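You operate a simulated robot arm through the tools that you are given. There is no shell and no other tool. Be economical: measure what you need, move in short steps, check, and stop when the job is done.

Carry out the task below with a simulated robot arm. There is one attempt and no reset: what you move stays moved.

Task
Lift the steel stub out, drain the wash tray and scrub off the scum.
Fine: stub between the probe pot and the bench edge; yellow valve open till the tray is empty, shut at the end; brush back in its pot, grip up. Where these are worked on the way, their far stop is far enough and under half their travel is too little: yellow valve. What is to be rubbed or washed off counts as gone when no trace of it is left.
Where things are to end (x, y in the base frame): steel stub within 60 mm of [370, 290].

The check looks at the end state, three seconds after you hand in, the way a careful person would. Anything else that was tipped, shoved, dropped, spilled or broken makes it a failure.

Robot
A 7-joint arm with a three-finger gripper on a trunk, on a base that drives. Base frame: it is fixed to the floor where the robot stands at the start and does not move with it; the origin is under the middle of the robot, x ahead of it, y to its left, z up; the surface under the hand at the start is at about z = 900. Units: mm, degrees, N and s.
With the tool pointing down near the work surface it reaches from about 140 to 880 mm from the robot's upright axis, wherever it stands. Its first joint turns from -166.0 to 166.0 degrees. Places, roughly: brush pot [600, -200, 900]; dried scum [500, 0, 900]; steel bench top [500, 200, 900]; wash tray [500, 0, 900]; yellow valve [300, -100, 800]. Payload 2.94 kg.
Tool frame: the origin (TCP) lies between the finger pads and is the grasp point; the fingertips stand 30 mm ahead of it; z points along the fingers, y is the line along which they close. The gripper opens to 132 mm. The gripper's body begins 107 mm behind the TCP.
Orientation is that of the tool frame in the base frame, as a unit quaternion [w, x, y, z]. With the fingers straight down and closing along the base's y, the tool's x points along the base's -x, its y along +y and its z along -z.

Tools
- The arm moves only by the tool jog_arm. Its argument "plan" is a list of rows, each an object of numbers (a shift or turn left out is 0, a gripper value left out holds the last): "tx", "ty", "tz": the shift along the tool's x, y, z in mm; "wx", "wy", "wz": the turn, a rotation vector about the tool's x, y, z in degrees. In form: [{"tx": .., "ty": .., "tz": .., "wx": .., "wy": .., "wz": ..}, ...]. A call has 1 to 8 rows; each row shifts and turns the commanded pose from where the row before left it, along the tool's axes as they then stand. "hand" is the opening, from 0 (shut) to 1 (fully open), set as the call begins (left out, the last holds). Each row takes 0.2 s and may step no farther than 50 mm and 8.6 degrees from the row before; otherwise, or with a gripper value out of range, the whole call is refused. Where a pose cannot be reached the arm comes as near as it can. A force on the tool above 40 N (or 10 N above the force at the start of the call, whichever is more), or a blocked arm, ends the call early, and 0.2 s more pass. Each finger halts on what it meets, pressing with about 32 N; the grip force reading is that of the motor and also rises with nothing between the fingers. The clock runs only during rows and for 0.2 s after the last one: add rows that do not move to give the fingers time. It gives the time, the measured TCP pose, the force on the tool (base axes), the opening and the grip force at its end, in the units of the frame above (readings bear some noise), with the torque about the TCP (base axes, N m) and any sound that the robot's microphone picked up, and new pictures: "pictures" is both (left out), scene, wrist or none.
- Cameras (640 x 400 px; columns grow to the right, rows downward): "scene" is now at [20.8, 140.5, 1737]; the picture's right is [-0.69, -0.73, 0.00], its down [-0.60, 0.56, -0.57] and it looks along [0.42, -0.39, -0.82] (base axes); focal length 251 px, centre (320, 200). "wrist" rides on the gripper at [72, 3, -144] in the tool frame; the picture's right is [-0.04, 1.00, 0.00], its down [-0.88, -0.04, -0.48] and it looks along [-0.47, -0.02, 0.88] (tool axes); focal length 256 px, centre (320, 200). There is no depth. A picture from a camera that has moved, and an enlarged one, comes with that camera's place and axes in the base frame and with its lens.
- move_column(by): slides the trunk up (or, below 0, down) by that many mm; the arm and the scene camera ride with it, the base frame stays. It gives what a move gives, with no picture.
- steer(legs): drives the robot by 1 to 6 legs, each [ahead, left, turn to the left] in mm, mm and degrees, along the robot's own axes; the way and the turn of a leg run together, so that a leg with both is an arc; at most 1500 mm and 180 degrees a leg. The arm and the cameras ride along, it lands a little off, and it stops where it bumps. It gives what a move gives, and a new picture of the scene camera.
- turn_head(pan, tilt): turns the head with the scene camera to pan (to the left, within 143 degrees either way) and tilt (down, from -29 to 69), counted from straight ahead of the robot. It gives what a move gives, and a new picture of the scene camera.
- zoom(camera, box): a new picture of the part [left, top, right, bottom] of that camera's present view, enlarged. No time passes.
- sign_off(): hands the job in; it is judged then, once.

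Go step by step. Nothing tells you exact positions but the pictures and the camera data: compare them with the known pose of the tool, close in by small moves and look again before you grip or let go. The budget is 120 turns and 260 pictures, counting those below and the enlarged ones. Unless the task says otherwise, let go and move clear before handing in, and close with one line.

The tools are called after "Emit:" as a command line: name --argument value ..., lists and objects as JSON in quotes. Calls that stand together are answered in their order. jog_arm: Moves the arm, as the interface text tells. Its arguments: {"type":"object","properties":{"plan":{"type":"array","items":{"type":"object","properties":{"tx":{"type":"number"},"ty":{"type":"number"},"tz":{"type":"number"},"wx":{"type":"number"},"wy":{"type":"number"},"wz":{"type":"number"}}}},"hand":{"type":"number"},"pictures":{"type":"string","enum":["both","scene","wrist","none"]}},"required":["plan"]} The other tools are called the same way: move_column (by) slides the trunk up or down; steer (legs) drives the base; turn_head (pan, tilt) turns the head that bears the scene camera; zoom (camera, box) takes an enlarged picture of a part of a camera's view; sign_off () hands the job in.

At the start:

```text
time: 0.0
position: [554.8, -194.0, 1267.8]
tool_rot: [0.0, -0.001, 1.0, 0.0]
contact_force: [-0.2, 0.4, 0.6]
wrist_torque: [0.0, -0.04, 0.01]
finger_gap: 132.2
finger_force: 0.0
trunk travel left (down, up): [-250.0, 290.0]
robot x, y, heading: [-1.8, 1.6, -0.0]
head pan, tilt: [-43.4, 55.1]
```

scene: 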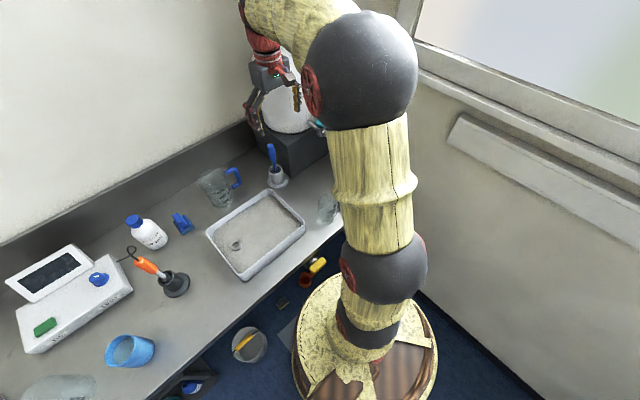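
wrist: 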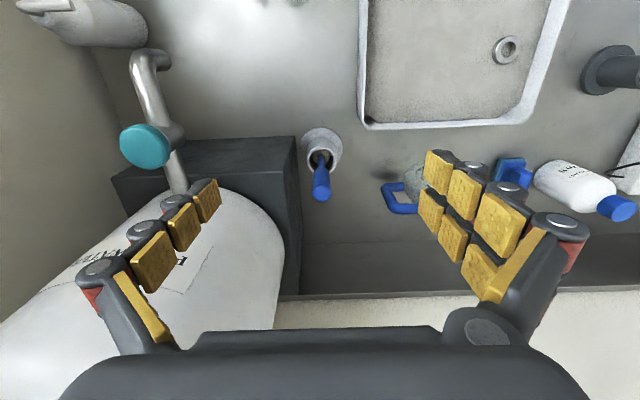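

I see the bench with the wash tray, the stub (a ring-like thing in the tray), the brush pot, the probe pot (orange-handled probe) and the yellow valve below the bench edge. I'll zoom in on the details first.

Emit:
zoom --camera "scene" --box '[190, 130, 350, 230]'

Emit:
zoom --camera "scene" --box '[190, 210, 350, 310]'

Emit:
zoom --camera "scene" --box '[80, 230, 272, 350]'

Emit:
zoom --camera "wrist" --box '[290, 0, 610, 200]'

```text
4.00 times, centred on (270, 180) of scene
camera zoom: at [20.8, 140.5, 1737.0], right [-0.69, -0.73, 0.0], down [-0.6, 0.56, -0.57], along [0.42, -0.39, -0.82], focal length 1003 px, centre (520, 280)
```

zoom: 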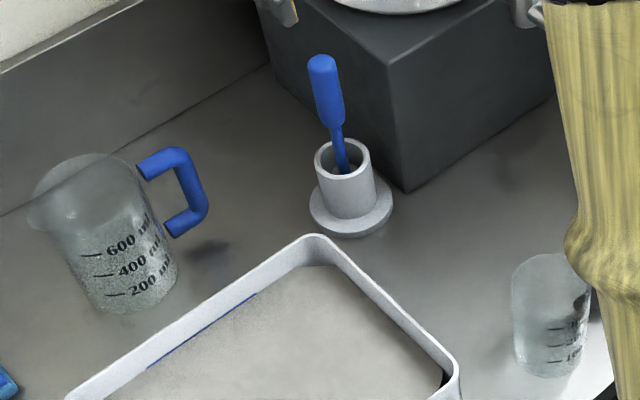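

```text
4.00 times, centred on (270, 260) of scene
camera zoom: at [20.8, 140.5, 1737.0], right [-0.69, -0.73, 0.0], down [-0.6, 0.56, -0.57], along [0.42, -0.39, -0.82], focal length 1003 px, centre (520, -40)
```

zoom: 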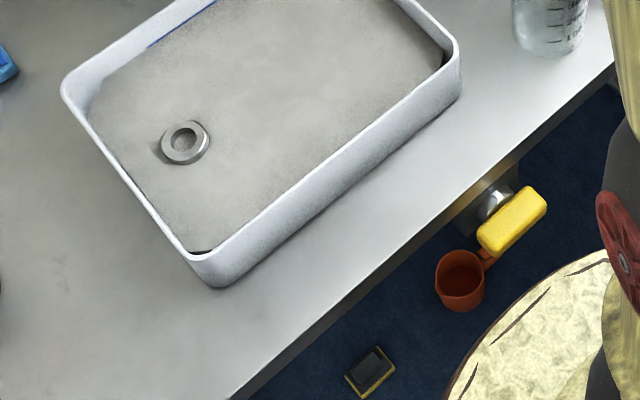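

```text
3.33 times, centred on (176, 290) of scene
camera zoom: at [20.8, 140.5, 1737.0], right [-0.69, -0.73, 0.0], down [-0.6, 0.56, -0.57], along [0.42, -0.39, -0.82], focal length 836 px, centre (800, -100)
```

zoom: 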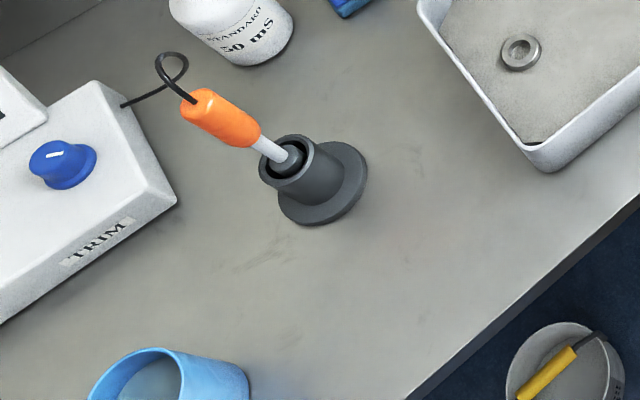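

```text
2.00 times, centred on (450, 100) of wrist
camera zoom: at [482.4, -191.0, 1409.7], right [0.04, 1.0, 0.0], down [0.88, -0.04, 0.48], along [0.47, -0.02, -0.88], focal length 512 px, centre (60, 400)
```

zoom: 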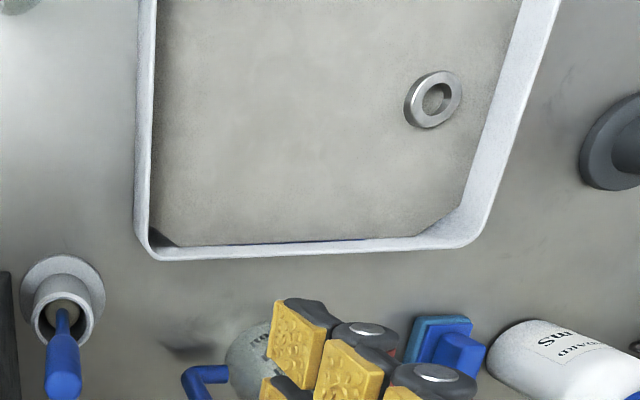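

The stub stands in murky water at about (478, 97, 955), the probe pot at about (524, 323), and the bench edge at x≈300. I'll move over the stub, staying high.

Emit:
jog_arm --plan '[{"tx": 10.7, "ty": 41.7, "tz": 17}, {"tx": 10.7, "ty": 41.7, "tz": 17}, {"tx": 10.7, "ty": 41.7, "tz": 17}, {"tx": 10.7, "ty": 41.7, "tz": 17}, {"tx": 10.7, "ty": 41.7, "tz": 17}, {"tx": 10.7, "ty": 41.7, "tz": 17}, {"tx": 10.7, "ty": 41.7, "tz": 17}, {}]'

```text
time: 1.8
position: [481.0, 97.1, 1147.9]
tool_rot: [0.0, 0.0, 1.0, 0.0]
contact_force: [-0.6, 0.1, -0.5]
wrist_torque: [-0.03, 0.0, -0.01]
finger_gap: 132.1
finger_force: 0.0
trunk travel left (down, up): [-250.0, 290.0]
robot x, y, heading: [3.2, -2.3, 0.0]
head pan, tilt: [-43.4, 55.1]
camera scene: at [20.8, 140.9, 1737.0], right [-0.69, -0.73, 0.0], down [-0.6, 0.56, -0.57], along [0.42, -0.39, -0.82], focal length 251 px, centre (320, 200)
camera wrist: at [407.5, 101.0, 1290.5], right [0.04, 1.0, 0.0], down [0.88, -0.04, 0.48], along [0.48, -0.02, -0.88], focal length 256 px, centre (320, 200)
```

scene: 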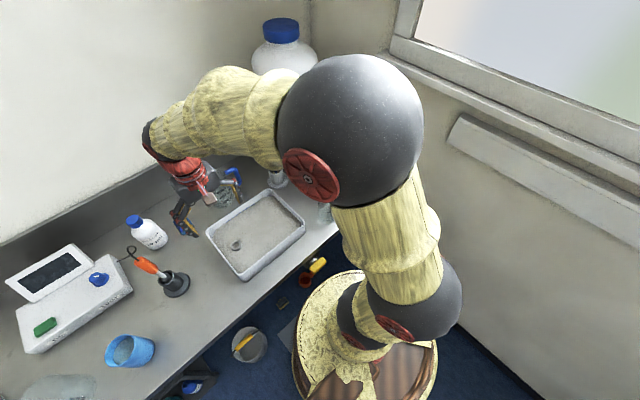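
wrist: 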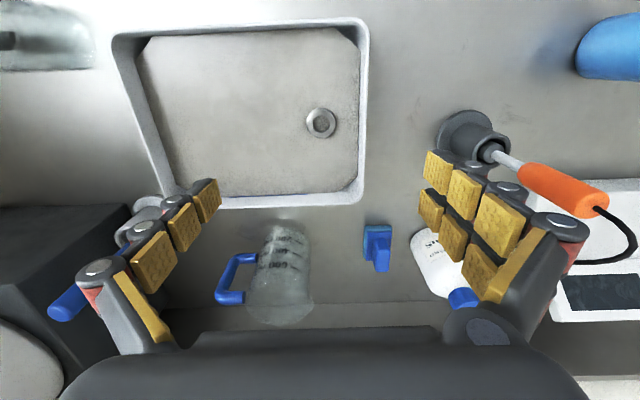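

Emit:
zoom --camera "wrist" --box '[272, 92, 368, 152]'

Emit:
zoom --camera "wrist" --box '[80, 0, 400, 200]'

```text
6.67 times, centred on (320, 122) of wrist
camera zoom: at [407.5, 101.0, 1290.5], right [0.04, 1.0, 0.0], down [0.88, -0.04, 0.48], along [0.48, -0.02, -0.88], focal length 1707 px, centre (320, 720)
```

zoom: 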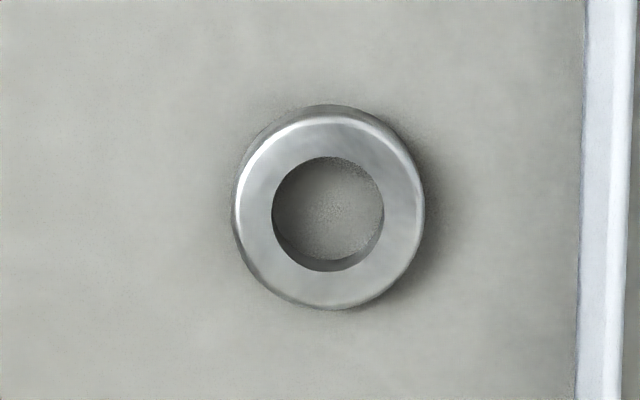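

```text
2.00 times, centred on (240, 100) of wrist
camera zoom: at [407.5, 101.0, 1290.5], right [0.04, 1.0, 0.0], down [0.88, -0.04, 0.48], along [0.48, -0.02, -0.88], focal length 512 px, centre (480, 400)
```

zoom: 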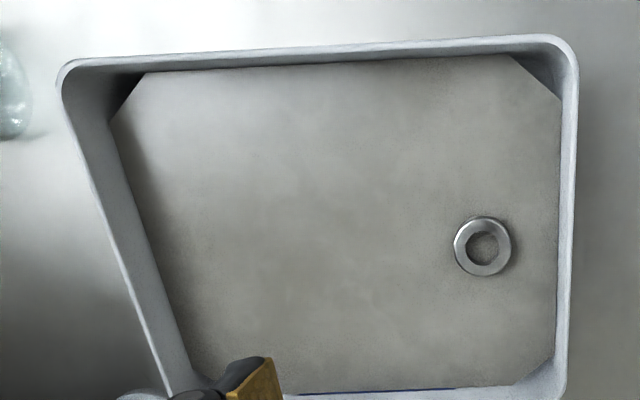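

The stub is a ~40 mm pipe end at about (479, 100), close to the left tray wall. I'll turn the hand 90° so that the fingers close along x, and set the opening to about 80 mm.

Emit:
jog_arm --plan '[{"wz": 8.5}, {"wz": 8.5}, {"wz": 8.5}, {"wz": 8.5}, {"wz": 8.5}, {"wz": 8.5}, {"wz": 8.5}, {"wz": 8.5}]' --hand 0.62 --pictures "none"

Emit:
jog_arm --plan '[{"wz": 8.5}, {"wz": 8.5}, {"wz": 5}, {"tz": 40}, {"tz": 40}, {}]'

```text
time: 3.6
position: [480.6, 98.6, 1148.7]
tool_rot: [0.0, 0.56, 0.829, 0.0]
contact_force: [-0.4, -0.5, 0.8]
wrist_torque: [-0.02, 0.03, -0.01]
finger_gap: 82.1
finger_force: 0.1
trunk travel left (down, up): [-250.0, 290.0]
robot x, y, heading: [0.4, 0.0, -0.0]
head pan, tilt: [-43.4, 55.1]
```

```text
time: 5.0
position: [479.8, 99.2, 1067.5]
tool_rot: [0.0, 0.707, 0.707, 0.0]
contact_force: [0.3, 0.1, 0.0]
wrist_torque: [-0.04, -0.02, -0.03]
finger_gap: 81.7
finger_force: 0.0
trunk travel left (down, up): [-250.0, 290.0]
robot x, y, heading: [-2.4, -4.3, -0.1]
head pan, tilt: [-43.4, 55.1]
camera scene: at [20.7, 140.7, 1737.0], right [-0.69, -0.73, 0.0], down [-0.6, 0.56, -0.57], along [0.42, -0.39, -0.82], focal length 251 px, centre (320, 200)
camera wrist: at [482.9, 170.6, 1209.9], right [1.0, -0.04, 0.0], down [-0.04, -0.88, 0.48], along [-0.02, -0.48, -0.88], focal length 256 px, centre (320, 200)
```

scene: 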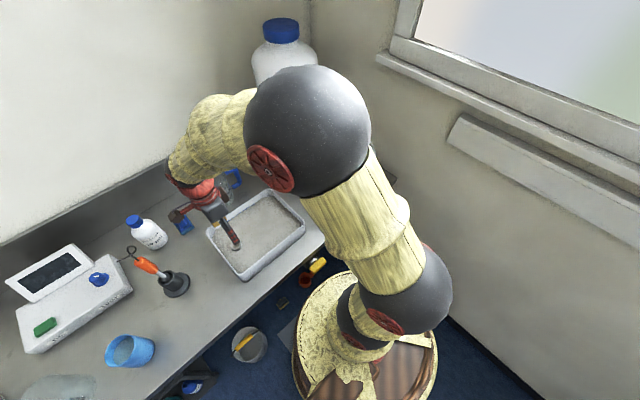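
wrist: 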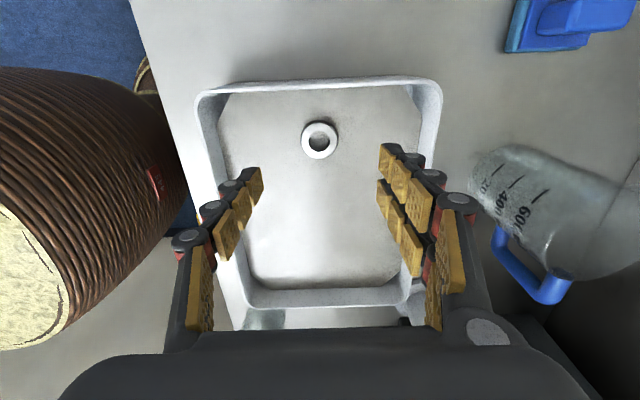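

Aligned over the stub at (479, 99.5). I'm descending so the fingertips come to about z=918.

Emit:
jog_arm --plan '[{"tz": 30}, {"tz": 30}, {"tz": 30}, {"tz": 20}, {"tz": 10}, {}]'

```text
time: 6.4
position: [479.6, 97.7, 948.6]
tool_rot: [0.0, 0.706, 0.708, 0.0]
contact_force: [0.9, 0.6, -0.4]
wrist_torque: [0.03, 0.01, 0.02]
finger_gap: 81.9
finger_force: 0.0
trunk travel left (down, up): [-250.0, 290.0]
robot x, y, heading: [-0.8, -0.7, -0.0]
head pan, tilt: [-43.4, 55.1]
camera scene: at [20.8, 140.7, 1737.0], right [-0.69, -0.73, 0.0], down [-0.6, 0.56, -0.57], along [0.42, -0.39, -0.82], focal length 251 px, centre (320, 200)
camera wrist: at [482.2, 169.1, 1091.0], right [1.0, -0.04, 0.0], down [-0.04, -0.88, 0.48], along [-0.02, -0.48, -0.88], focal length 256 px, centre (320, 200)
```

scene: 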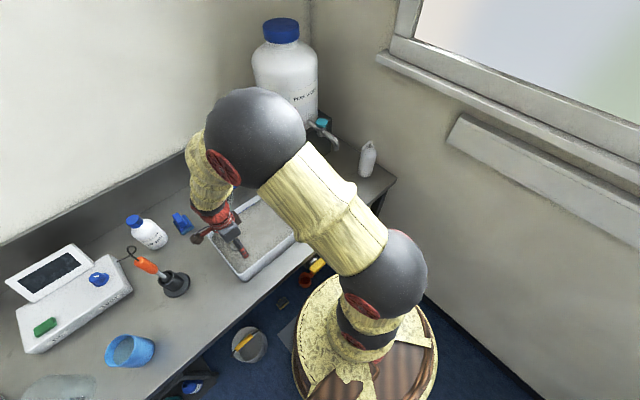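
wrist: 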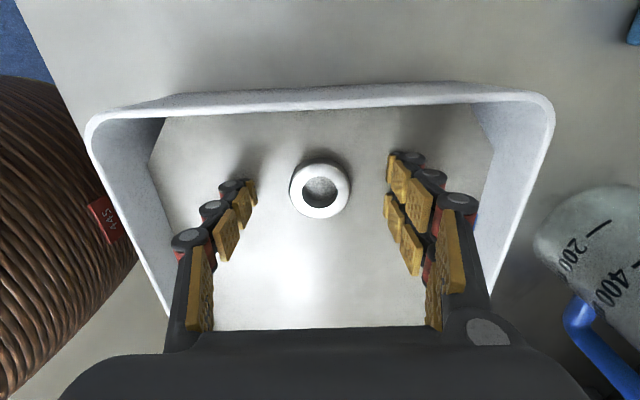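

The stub lies between the fingers; closing the hand on it.

Emit:
jog_arm --plan '[{}, {}, {}, {}]' --hand 0.1

```text
time: 7.4
position: [479.3, 97.8, 948.2]
tool_rot: [0.001, 0.707, 0.708, 0.0]
contact_force: [0.3, -0.5, 0.3]
wrist_torque: [0.05, -0.01, 0.0]
finger_gap: 36.9
finger_force: 22.7
trunk travel left (down, up): [-250.0, 290.0]
robot x, y, heading: [-1.3, 0.9, 0.1]
head pan, tilt: [-43.4, 55.1]
camera scene: at [20.7, 140.7, 1737.0], right [-0.69, -0.73, 0.0], down [-0.6, 0.56, -0.57], along [0.42, -0.39, -0.82], focal length 251 px, centre (320, 200)
camera wrist: at [482.1, 169.2, 1091.2], right [1.0, -0.04, 0.0], down [-0.04, -0.88, 0.48], along [-0.02, -0.48, -0.88], focal length 256 px, centre (320, 200)
```

scene: 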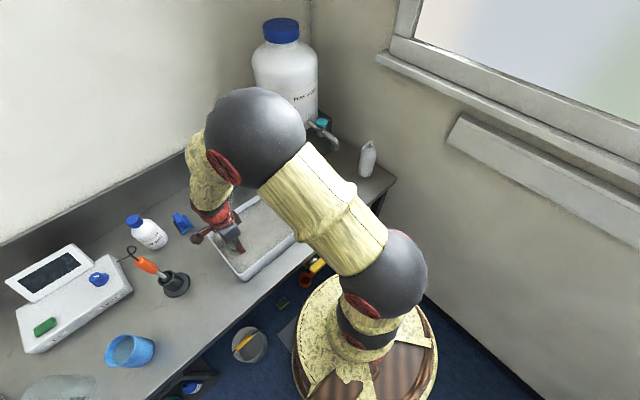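
wrist: 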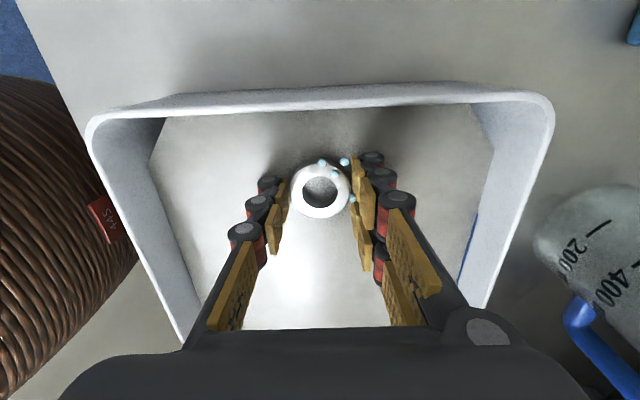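

Gripped at 37 mm. Lifting slowly and letting it drip over the tray.

Emit:
jog_arm --plan '[{"tz": -10}, {"tz": -15}, {"tz": -20}, {"tz": -25}, {"tz": -25}, {"tz": -25}, {}, {}]'

```text
time: 9.2
position: [478.6, 98.2, 1070.4]
tool_rot: [0.0, 0.707, 0.707, 0.0]
contact_force: [0.5, -0.1, -0.4]
wrist_torque: [0.0, 0.03, -0.04]
finger_gap: 13.2
finger_force: 0.1
trunk travel left (down, up): [-250.0, 290.0]
robot x, y, heading: [1.6, -2.1, 0.1]
head pan, tilt: [-43.4, 55.1]
camera scene: at [21.0, 140.8, 1737.0], right [-0.69, -0.73, 0.0], down [-0.6, 0.56, -0.57], along [0.41, -0.39, -0.82], focal length 251 px, centre (320, 200)
camera wrist: at [481.2, 170.5, 1211.6], right [1.0, -0.04, 0.0], down [-0.04, -0.88, 0.48], along [-0.02, -0.48, -0.88], focal length 256 px, centre (320, 200)
```

scene: 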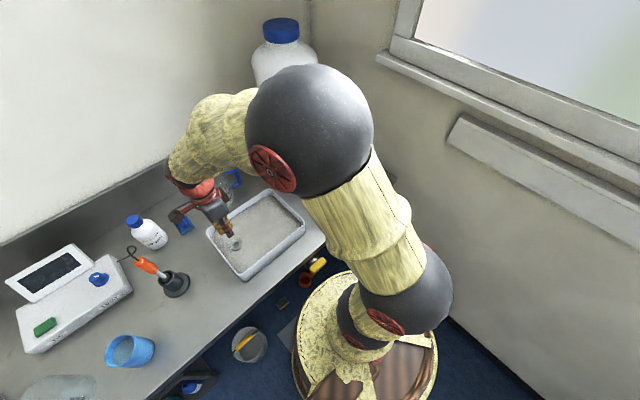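
wrist: 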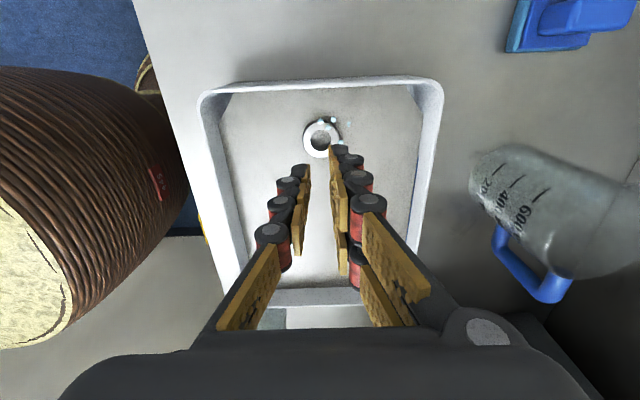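

The fingers slipped off the stub. Looking closely before I re-grip deeper.

Emit:
zoom --camera "wrist" --box '[272, 100, 368, 160]'

Emit:
jog_arm --plan '[{}, {}, {}, {}, {}]' --hand 0.6 --pictures "wrist"

```text
6.67 times, centred on (320, 130) of wrist
camera zoom: at [481.2, 170.5, 1211.6], right [1.0, -0.04, 0.0], down [-0.04, -0.88, 0.48], along [-0.02, -0.48, -0.88], focal length 1707 px, centre (320, 667)
```

zoom: 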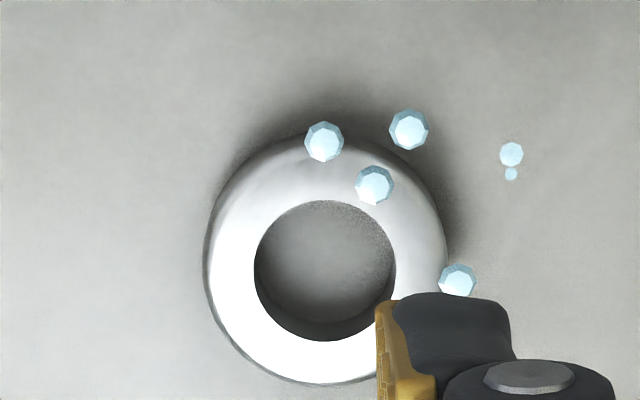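

```text
time: 10.4
position: [476.9, 98.7, 1068.7]
tool_rot: [0.0, 0.708, 0.707, 0.0]
contact_force: [-0.2, -0.1, 0.3]
wrist_torque: [-0.02, -0.03, 0.01]
finger_gap: 79.4
finger_force: 0.1
trunk travel left (down, up): [-250.0, 290.0]
robot x, y, heading: [-1.4, 0.9, -0.1]
head pan, tilt: [-43.4, 55.1]
camera wrist: at [481.1, 170.5, 1211.6], right [1.0, -0.04, 0.0], down [-0.04, -0.88, 0.48], along [-0.02, -0.48, -0.88], focal length 256 px, centre (320, 200)
```

wrist: 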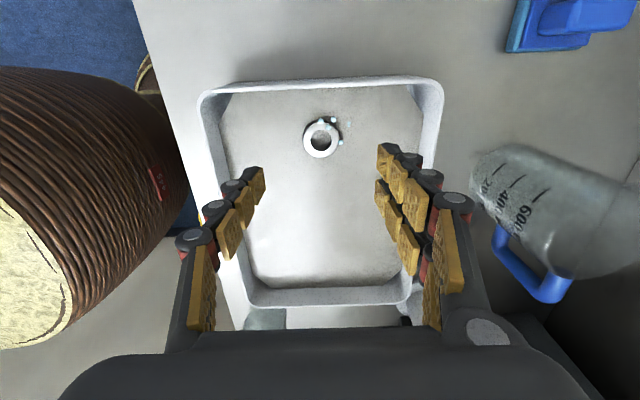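

The stub hasn't moved. I'll go deeper until the tips nearly touch the tray floor, then close fully.

Emit:
jog_arm --plan '[{"tz": 40, "ty": 1}, {"tz": 40}, {"tz": 30}, {"tz": 12}, {"tz": 6}, {"tz": 4}, {}]' --pictures "wrist"

```text
time: 12.0
position: [479.7, 97.5, 935.7]
tool_rot: [0.0, 0.707, 0.707, 0.0]
contact_force: [0.5, -1.0, 0.0]
wrist_torque: [0.01, 0.01, -0.01]
finger_gap: 79.2
finger_force: 0.0
trunk travel left (down, up): [-250.0, 290.0]
robot x, y, heading: [-3.1, -0.1, -0.0]
head pan, tilt: [-43.4, 55.1]
camera wrist: at [482.8, 169.0, 1078.3], right [1.0, -0.04, 0.0], down [-0.04, -0.88, 0.48], along [-0.02, -0.48, -0.88], focal length 256 px, centre (320, 200)
```

wrist: 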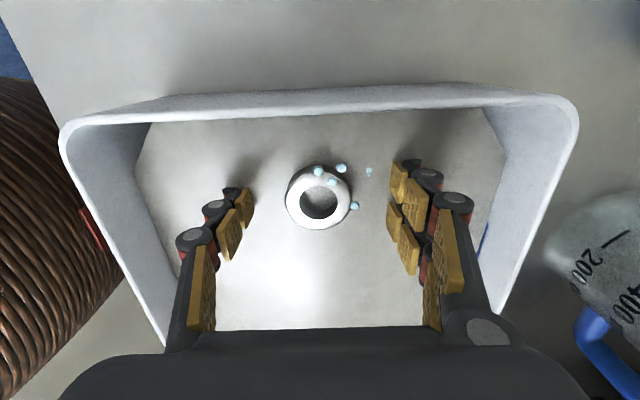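

Emit:
jog_arm --plan '[{}, {}, {}, {}, {}, {}]' --hand 0 --pictures "wrist"

Emit:
jog_arm --plan '[{"tz": -5}, {"tz": -5}, {"tz": -5}, {}]' --pictures "wrist"

```text
time: 13.4
position: [480.3, 97.1, 936.1]
tool_rot: [0.0, 0.707, 0.707, 0.0]
contact_force: [-0.5, -0.6, 0.7]
wrist_torque: [-0.02, 0.07, -0.02]
finger_gap: 57.9
finger_force: 32.1
trunk travel left (down, up): [-250.0, 290.0]
robot x, y, heading: [2.5, 0.6, 0.0]
head pan, tilt: [-43.4, 55.1]
camera wrist: at [482.8, 169.0, 1078.4], right [1.0, -0.04, 0.0], down [-0.04, -0.88, 0.48], along [-0.02, -0.48, -0.88], focal length 256 px, centre (320, 200)
```

wrist: 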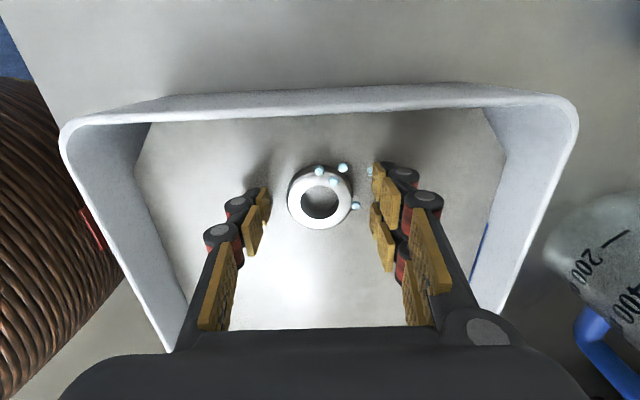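

```text
time: 14.4
position: [479.2, 98.0, 950.7]
tool_rot: [0.0, 0.707, 0.707, 0.0]
contact_force: [-0.3, 0.1, -1.6]
wrist_torque: [-0.01, -0.01, -0.02]
finger_gap: 57.9
finger_force: 32.0
trunk travel left (down, up): [-250.0, 290.0]
robot x, y, heading: [1.1, -1.2, 0.3]
head pan, tilt: [-43.4, 55.1]
camera wrist: at [482.9, 170.2, 1093.4], right [1.0, -0.04, 0.0], down [-0.04, -0.88, 0.48], along [-0.02, -0.48, -0.88], focal length 256 px, centre (320, 200)
```

wrist: 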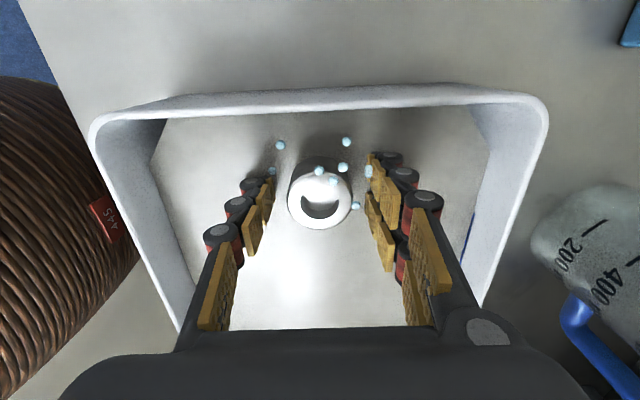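

It now holds 58 mm at a firm 32 N (a wide foot under water) and the stub rises with the hand. Lifting further, then letting it drip.

Emit:
jog_arm --plan '[{"tz": -8}, {"tz": -10}, {"tz": -15}, {"tz": -15}, {"tz": -20}, {"tz": -20}, {"tz": -20}, {}]'

Emit:
jog_arm --plan '[{}, {}, {}, {}, {}, {}, {}, {}]'

```text
time: 16.2
position: [481.3, 99.4, 1058.8]
tool_rot: [0.0, 0.707, 0.708, 0.0]
contact_force: [0.0, -0.1, -1.7]
wrist_torque: [0.0, 0.02, 0.02]
finger_gap: 57.9
finger_force: 31.5
trunk travel left (down, up): [-250.0, 290.0]
robot x, y, heading: [-3.5, -1.0, 0.2]
head pan, tilt: [-43.4, 55.1]
camera scene: at [20.9, 140.8, 1737.0], right [-0.69, -0.73, 0.0], down [-0.6, 0.56, -0.57], along [0.42, -0.39, -0.82], focal length 251 px, centre (320, 200)
camera wrist: at [483.5, 171.5, 1201.5], right [1.0, -0.04, 0.0], down [-0.04, -0.88, 0.48], along [-0.02, -0.48, -0.88], focal length 256 px, centre (320, 200)
```

scene: 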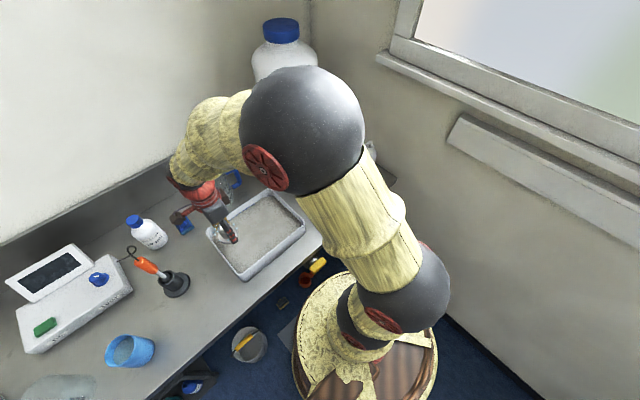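
wrist: 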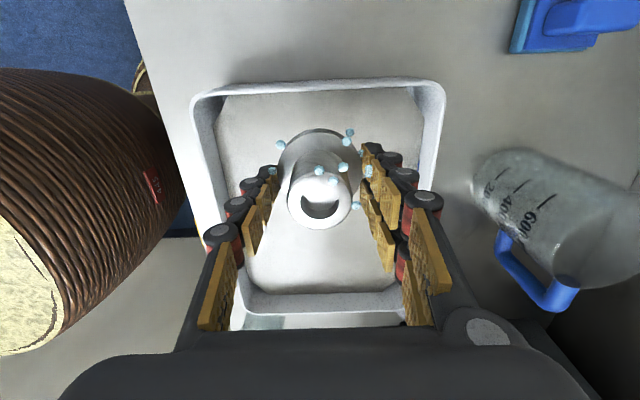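

```text
time: 18.0
position: [481.1, 99.4, 1059.6]
tool_rot: [0.0, 0.707, 0.707, 0.0]
contact_force: [0.0, -0.6, -2.2]
wrist_torque: [0.0, 0.0, 0.02]
finger_gap: 57.9
finger_force: 31.9
trunk travel left (down, up): [-250.0, 290.0]
robot x, y, heading: [-3.5, -1.8, 0.2]
head pan, tilt: [-43.4, 55.1]
camera scene: at [20.9, 140.7, 1737.0], right [-0.69, -0.73, 0.0], down [-0.6, 0.56, -0.57], along [0.42, -0.39, -0.82], focal length 251 px, centre (320, 200)
camera wrist: at [483.4, 171.4, 1201.3], right [1.0, -0.04, 0.0], down [-0.04, -0.88, 0.48], along [-0.02, -0.48, -0.88], focal length 256 px, centre (320, 200)
```

scene: 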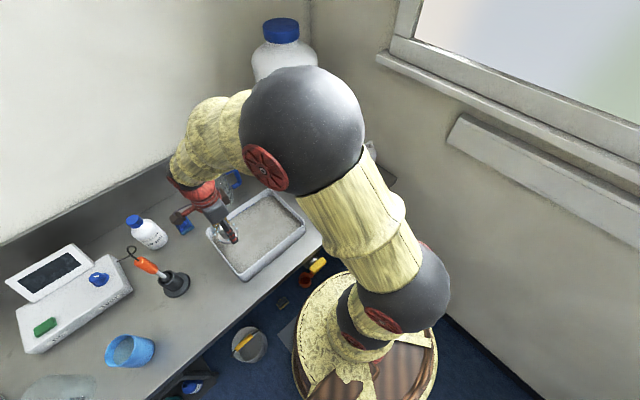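
wrist: 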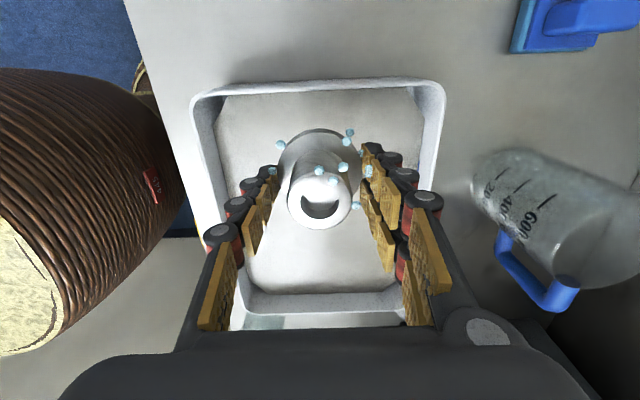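

The blue dots are clinging drops, and the stub is clear of the tray. Carrying it over to above (370, 290).

Emit:
jog_arm --plan '[{"tx": 32, "ty": -18.5}, {"tx": 32, "ty": -18.5}, {"tx": 32, "ty": -18.5}, {"tx": 32, "ty": -18.5}, {"tx": 32, "ty": -18.5}, {"tx": 31, "ty": -18.5}, {}]'

Emit:
jog_arm --plan '[{"tz": 40}, {"tz": 30}, {"tz": 25}, {}]'

```text
time: 19.6
position: [368.2, 289.5, 1062.7]
tool_rot: [0.0, 0.707, 0.707, 0.0]
contact_force: [0.2, 1.0, -2.5]
wrist_torque: [-0.01, -0.02, 0.0]
finger_gap: 57.7
finger_force: 31.9
trunk travel left (down, up): [-250.0, 290.0]
robot x, y, heading: [0.1, 0.1, 0.1]
head pan, tilt: [-43.4, 55.1]
camera scene: at [20.6, 141.0, 1737.0], right [-0.69, -0.73, 0.0], down [-0.6, 0.56, -0.57], along [0.42, -0.39, -0.82], focal length 251 px, centre (320, 200)
camera wrist: at [371.8, 362.2, 1203.6], right [1.0, -0.04, 0.0], down [-0.04, -0.88, 0.48], along [-0.02, -0.48, -0.88], focal length 256 px, centre (320, 200)
```

scene: 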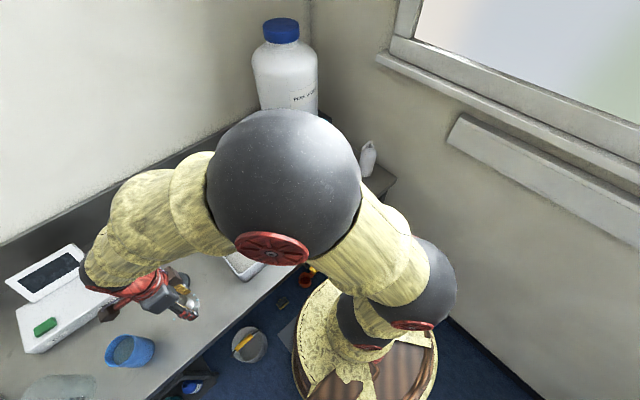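
wrist: 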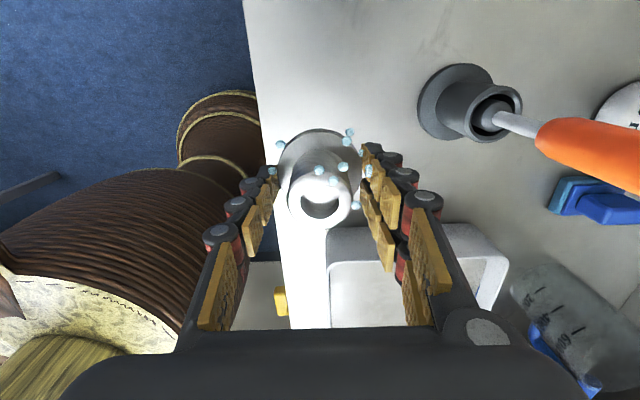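

```text
time: 20.6
position: [369.6, 290.5, 964.7]
tool_rot: [0.0, 0.707, 0.707, 0.0]
contact_force: [0.2, -0.4, -2.4]
wrist_torque: [-0.02, 0.0, 0.0]
finger_gap: 57.6
finger_force: 32.2
trunk travel left (down, up): [-250.0, 290.0]
robot x, y, heading: [0.8, -4.3, 0.0]
head pan, tilt: [-43.4, 55.1]
camera scene: at [21.0, 141.1, 1737.0], right [-0.69, -0.73, 0.0], down [-0.6, 0.56, -0.57], along [0.41, -0.39, -0.82], focal length 251 px, centre (320, 200)
camera wrist: at [372.0, 361.8, 1107.6], right [1.0, -0.04, 0.0], down [-0.04, -0.88, 0.48], along [-0.02, -0.48, -0.88], focal length 256 px, centre (320, 200)
```

scene: 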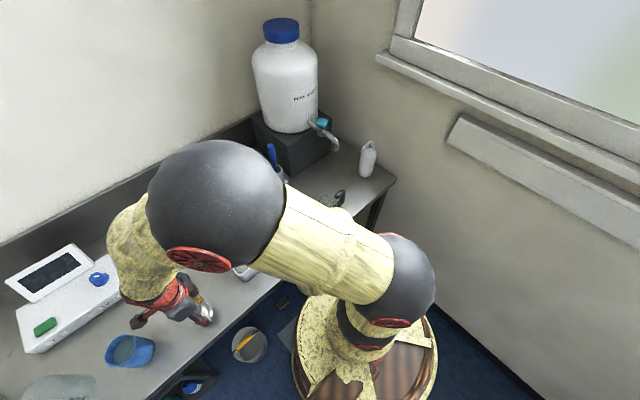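
wrist: 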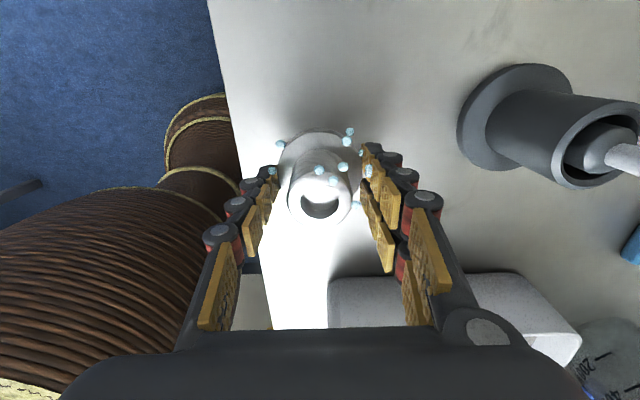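

Lowering in small steps until the force shows contact with the bench.

Emit:
jog_arm --plan '[{"tz": 8}, {"tz": 8}, {"tz": 6}, {"tz": 3}, {}]' --pictures "none"

Emit:
jog_arm --plan '[{"tz": 3}, {}]' --pictures "none"

Emit:
jog_arm --plan '[{"tz": 2}, {}]' --pictures "none"

```text
time: 21.8
position: [368.4, 290.1, 939.2]
tool_rot: [0.0, 0.707, 0.707, 0.0]
contact_force: [0.8, -0.9, -1.1]
wrist_torque: [-0.03, -0.02, 0.0]
finger_gap: 57.8
finger_force: 32.0
trunk travel left (down, up): [-250.0, 290.0]
robot x, y, heading: [0.8, -2.3, 0.1]
head pan, tilt: [-43.4, 55.1]
```

```text
time: 22.4
position: [369.5, 288.9, 936.5]
tool_rot: [0.001, 0.707, 0.707, 0.0]
contact_force: [0.7, -0.1, -1.7]
wrist_torque: [-0.04, 0.01, 0.0]
finger_gap: 57.8
finger_force: 32.3
trunk travel left (down, up): [-250.0, 290.0]
robot x, y, heading: [-1.6, -0.9, -0.0]
head pan, tilt: [-43.4, 55.1]
```

```text
time: 23.0
position: [370.2, 289.8, 935.0]
tool_rot: [0.0, 0.707, 0.707, 0.001]
contact_force: [-0.3, -0.1, -2.3]
wrist_torque: [-0.03, 0.0, -0.04]
finger_gap: 57.9
finger_force: 32.1
trunk travel left (down, up): [-250.0, 290.0]
robot x, y, heading: [3.9, 3.1, -0.1]
head pan, tilt: [-43.4, 55.1]
```

Emit:
jog_arm --plan '[{"tz": 2}, {}]' --pictures "none"

Emit:
jog_arm --plan '[{"tz": 2}, {}]' --pictures "wrist"

```text
time: 23.6
position: [371.0, 289.4, 931.6]
tool_rot: [0.0, 0.707, 0.707, 0.0]
contact_force: [-0.4, 0.1, -0.5]
wrist_torque: [-0.01, -0.02, 0.01]
finger_gap: 58.0
finger_force: 31.6
trunk travel left (down, up): [-250.0, 290.0]
robot x, y, heading: [1.1, -1.9, -0.0]
head pan, tilt: [-43.4, 55.1]
```

```text
time: 24.2
position: [370.6, 289.7, 931.5]
tool_rot: [0.0, 0.707, 0.707, 0.001]
contact_force: [-2.8, -2.2, 16.6]
wrist_torque: [-0.31, 0.37, -0.04]
finger_gap: 57.6
finger_force: 32.3
trunk travel left (down, up): [-250.0, 290.0]
robot x, y, heading: [2.4, -1.9, 0.1]
head pan, tilt: [-43.4, 55.1]
camera wrist: at [372.4, 361.3, 1074.1], right [1.0, -0.04, 0.0], down [-0.04, -0.88, 0.47], along [-0.02, -0.47, -0.88], focal length 256 px, centre (320, 200)
```

wrist: 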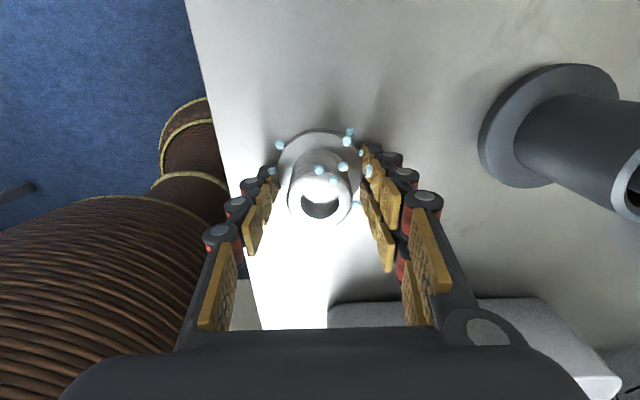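

It's on the bench (16 N). I'll ease up 1 mm, open and lift away.

Emit:
jog_arm --plan '[{"tz": -1}, {}, {}, {}]' --hand 0.62 --pictures "wrist"

Emit:
jog_arm --plan '[{"tz": -15}, {"tz": -30}, {"tz": -45}, {"tz": -45}, {"tz": -45}, {}]'

```text
time: 25.2
position: [369.8, 289.9, 930.3]
tool_rot: [0.0, 0.707, 0.707, 0.0]
contact_force: [0.0, -1.3, 0.6]
wrist_torque: [-0.04, 0.0, 0.0]
finger_gap: 81.8
finger_force: 0.2
trunk travel left (down, up): [-250.0, 290.0]
robot x, y, heading: [-3.0, 0.8, -0.0]
head pan, tilt: [-43.4, 55.1]
camera wrist: at [372.4, 361.3, 1073.8], right [1.0, -0.04, 0.0], down [-0.04, -0.88, 0.48], along [-0.02, -0.48, -0.88], focal length 256 px, centre (320, 200)
```

wrist: 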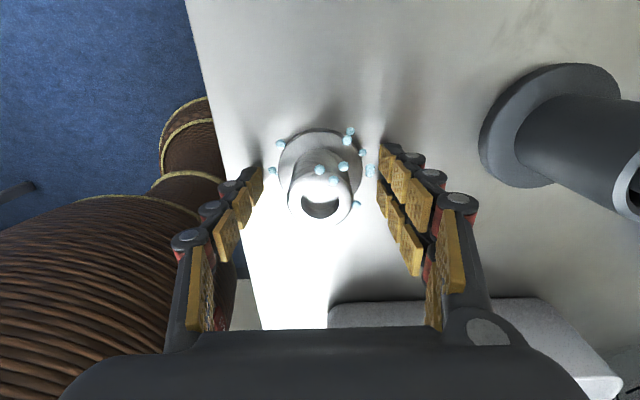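

```text
time: 26.6
position: [371.3, 288.5, 1110.2]
tool_rot: [0.001, 0.707, 0.707, -0.001]
contact_force: [-0.3, -0.1, -0.1]
wrist_torque: [0.02, -0.02, 0.0]
finger_gap: 81.9
finger_force: 0.0
trunk travel left (down, up): [-250.0, 290.0]
robot x, y, heading: [-1.3, 3.5, 0.1]
head pan, tilt: [-43.4, 55.1]
camera scene: at [20.6, 140.7, 1737.0], right [-0.69, -0.73, 0.0], down [-0.6, 0.56, -0.57], along [0.42, -0.39, -0.82], focal length 251 px, centre (320, 200)
camera wrist: at [374.2, 360.3, 1253.3], right [1.0, -0.04, 0.0], down [-0.04, -0.88, 0.48], along [-0.02, -0.48, -0.88], focal length 256 px, centre (320, 200)
```

scene: 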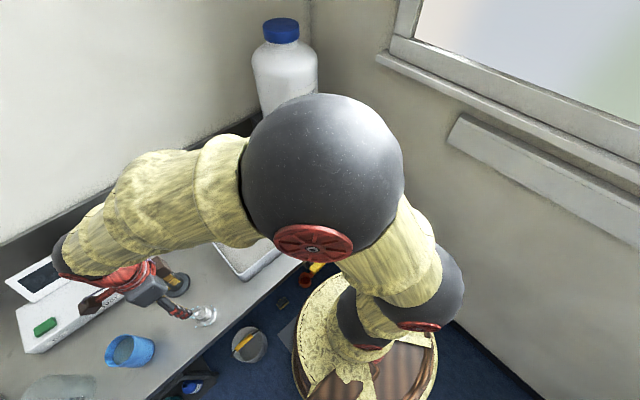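
wrist: 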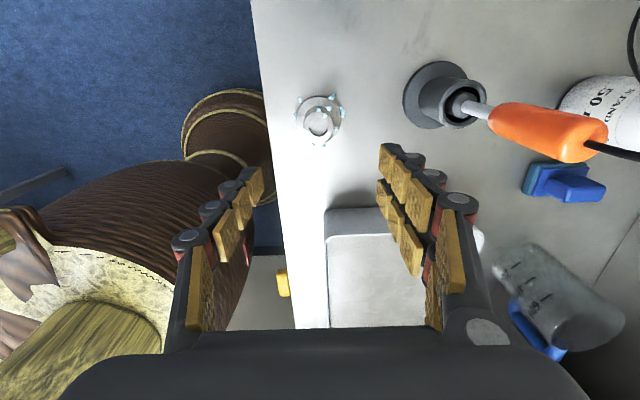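

The stub stands upright at (370, 290). Next I'll move the hand to look at the yellow valve with the wrist camera.

Emit:
jog_arm --plan '[{"tx": -40, "ty": -6}, {"tx": -40, "ty": -6}, {"tx": -40, "ty": -6}, {"tx": -40, "ty": -6}, {"tx": -40, "ty": -6}, {"tx": -40, "ty": -6}, {"tx": -40, "ty": -6}, {}]'

```text
time: 28.4
position: [327.2, 9.2, 1109.7]
tool_rot: [0.0, 0.707, 0.707, 0.0]
contact_force: [0.2, 0.1, 0.2]
wrist_torque: [0.01, -0.01, -0.01]
finger_gap: 81.9
finger_force: 0.1
trunk travel left (down, up): [-250.0, 290.0]
robot x, y, heading: [-4.8, -0.2, 0.0]
head pan, tilt: [-43.4, 55.1]
camera scene: at [20.5, 140.6, 1737.0], right [-0.69, -0.73, 0.0], down [-0.6, 0.56, -0.57], along [0.42, -0.39, -0.82], focal length 251 px, centre (320, 200)
camera wrist: at [329.5, 81.6, 1252.5], right [1.0, -0.04, 0.0], down [-0.04, -0.88, 0.48], along [-0.02, -0.48, -0.88], focal length 256 px, centre (320, 200)
```

scene: 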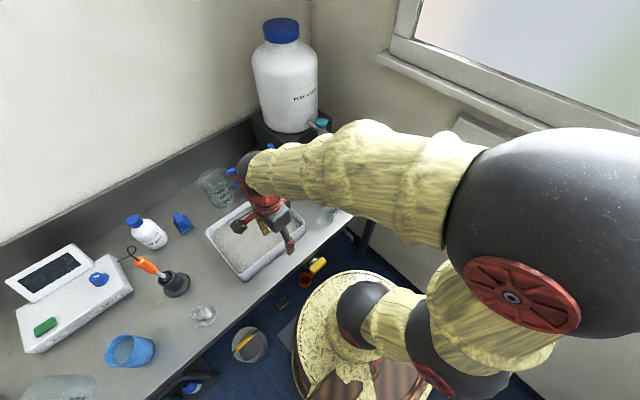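
wrist: 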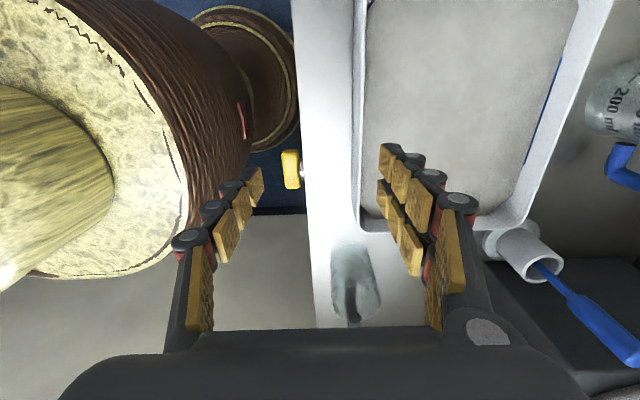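

Emit:
zoom --camera "wrist" --box '[240, 120, 368, 200]'

Emit:
zoom --camera "scene" --box '[270, 240, 350, 290]'

```text
5.00 times, centred on (304, 160) of wrist
camera zoom: at [329.5, 81.6, 1252.5], right [1.0, -0.04, 0.0], down [-0.04, -0.88, 0.48], along [-0.02, -0.48, -0.88], focal length 1280 px, centre (400, 400)
```

zoom: 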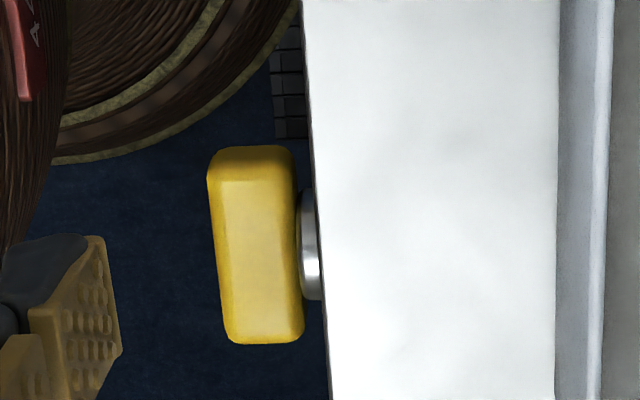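

```text
8.00 times, centred on (310, 265) of scene
camera zoom: at [20.5, 140.6, 1737.0], right [-0.69, -0.73, 0.0], down [-0.6, 0.56, -0.57], along [0.42, -0.39, -0.82], focal length 2007 px, centre (400, -320)
```

zoom: 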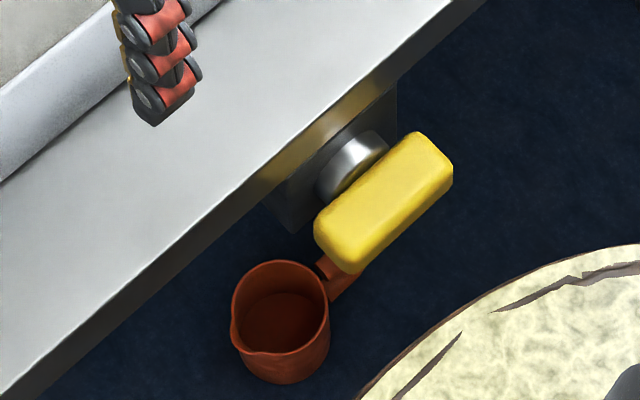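

The valve is a yellow bar knob at about (272, -81, 835), lying along y, on a spindle along x. To grip it from the front with the hand horizontal I need to back up, so I'll check behind first.

Emit:
turn_head --pan 140 --tilt 45

Emit:
turn_head --pan -140 --tilt 45

```text
time: 31.1
position: [327.2, 9.4, 1110.0]
tool_rot: [0.0, 0.707, 0.707, -0.001]
contact_force: [0.6, 0.0, -0.3]
wrist_torque: [0.0, 0.0, -0.04]
finger_gap: 81.9
finger_force: 0.1
trunk travel left (down, up): [-250.0, 290.0]
robot x, y, heading: [2.1, -1.9, -0.1]
head pan, tilt: [140.0, 45.0]
camera scene: at [-94.0, 242.4, 1750.6], right [0.64, 0.77, 0.0], down [0.54, -0.45, -0.71], along [-0.54, 0.45, -0.71], focal length 251 px, centre (320, 200)
```

scene: 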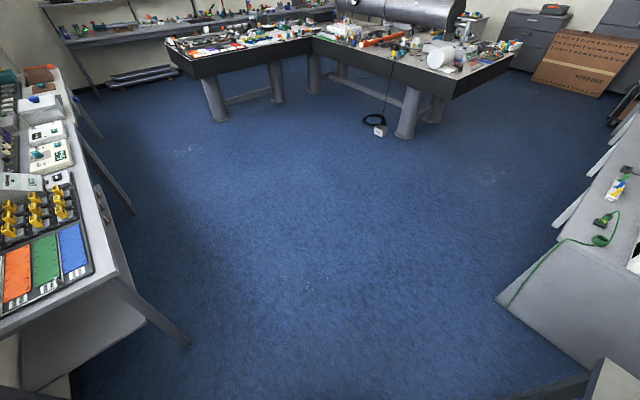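

```text
time: 35.0
position: [327.1, 10.6, 1109.6]
tool_rot: [0.0, 0.707, 0.707, 0.0]
contact_force: [-0.1, -1.2, -0.1]
wrist_torque: [-0.01, 0.02, 0.01]
finger_gap: 81.9
finger_force: 0.0
trunk travel left (down, up): [-250.0, 290.0]
robot x, y, heading: [-3.4, 3.1, -0.2]
head pan, tilt: [-140.0, 45.0]
camera scene: at [-94.0, 137.8, 1750.6], right [-0.64, 0.77, 0.0], down [0.54, 0.45, -0.71], along [-0.54, -0.45, -0.71], focal length 251 px, centre (320, 200)
```

scene: 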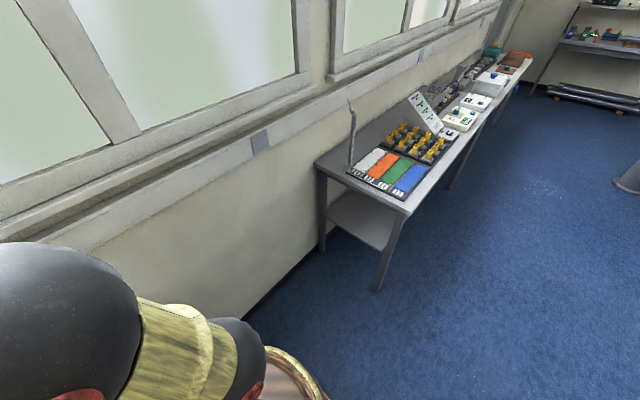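

The floor behind is clear. Backing up 380 mm and looking at the valve.

Emit:
steer --legs '[[-380, 0, 0]]'

Emit:
turn_head --pan -30 --tilt 48

```text
time: 37.4
position: [-50.2, 11.2, 1110.4]
tool_rot: [0.0, 0.704, 0.71, 0.0]
contact_force: [-0.4, 0.4, 0.5]
wrist_torque: [0.01, -0.03, 0.0]
finger_gap: 81.7
finger_force: 0.0
trunk travel left (down, up): [-250.0, 290.0]
robot x, y, heading: [-376.7, -1.0, 0.2]
head pan, tilt: [-140.0, 45.0]
camera scene: at [-471.6, 136.0, 1750.6], right [-0.65, 0.76, 0.0], down [0.54, 0.46, -0.71], along [-0.54, -0.46, -0.71], focal length 251 px, centre (320, 200)
```

scene: 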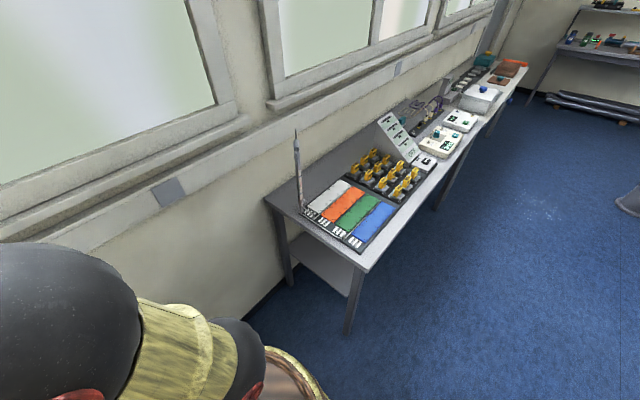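

```text
time: 39.3
position: [-49.5, 12.0, 1110.5]
tool_rot: [0.001, 0.705, 0.709, 0.0]
contact_force: [0.5, 0.8, -1.3]
wrist_torque: [0.03, 0.02, 0.02]
finger_gap: 81.8
finger_force: 0.1
trunk travel left (down, up): [-250.0, 290.0]
robot x, y, heading: [-375.2, 0.6, 0.2]
head pan, tilt: [-30.0, 48.0]
camera scene: at [-340.7, 149.7, 1746.4], right [-0.49, -0.87, 0.0], down [-0.65, 0.37, -0.67], along [0.58, -0.33, -0.74], focal length 251 px, centre (320, 200)
```

scene: 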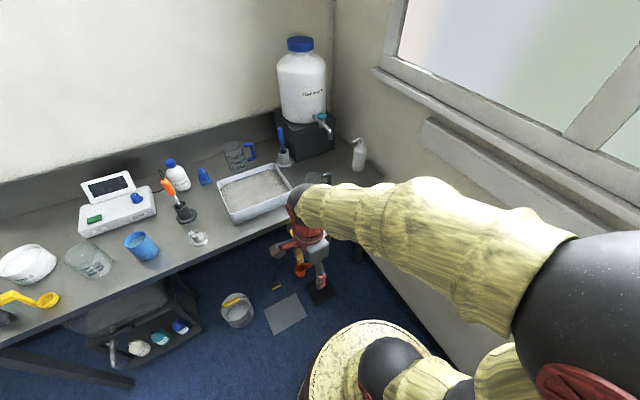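

Clear view now. I'll move the hand forward to about (80, -80) and turn it horizontal, pointing at the valve with the fingers closing vertically.

Emit:
jog_arm --plan '[{"tx": -30, "ty": 40}, {"tx": -30, "ty": 40}, {"tx": -32, "ty": 45}, {"wx": -8.5}, {"wx": -8.5}, {"wx": -8.5}, {"wx": -8.5}, {"wx": -8.5}]' --pictures "none"

Emit:
jog_arm --plan '[{"wx": -8.5}, {"wx": -8.5}, {"wx": -8.5}, {"wx": -8.5}, {"wx": -8.5}, {"wx": -5}, {}]'

```text
refused: row 3 steps farther than a row can; nothing moved
```

```text
time: 40.9
position: [-49.5, 10.7, 1109.5]
tool_rot: [0.284, 0.645, 0.649, 0.286]
contact_force: [-0.2, 0.1, 0.0]
wrist_torque: [0.03, -0.01, 0.02]
finger_gap: 81.5
finger_force: 0.0
trunk travel left (down, up): [-250.0, 290.0]
robot x, y, heading: [-374.9, -2.0, 0.5]
head pan, tilt: [-30.0, 48.0]
camera scene: at [-341.0, 149.7, 1746.5], right [-0.49, -0.87, 0.0], down [-0.65, 0.37, -0.67], along [0.58, -0.33, -0.74], focal length 251 px, centre (320, 200)
camera wrist: at [-154.0, 81.9, 1208.2], right [0.67, -0.04, 0.74], down [-0.37, -0.88, 0.29], along [0.64, -0.47, -0.61], focal length 256 px, centre (320, 200)
```

scene: 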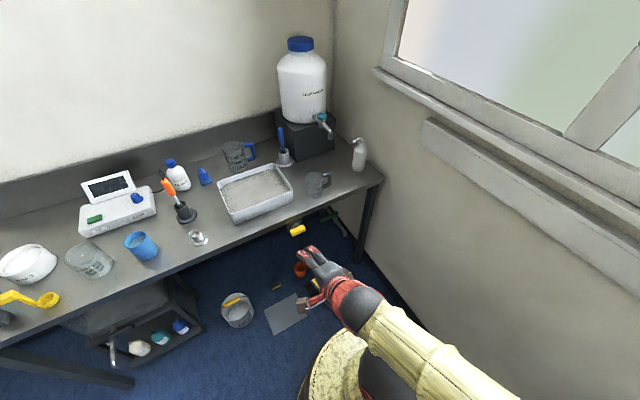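
wrist: 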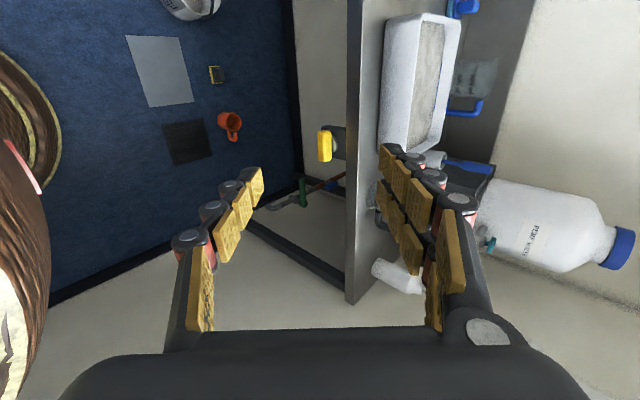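

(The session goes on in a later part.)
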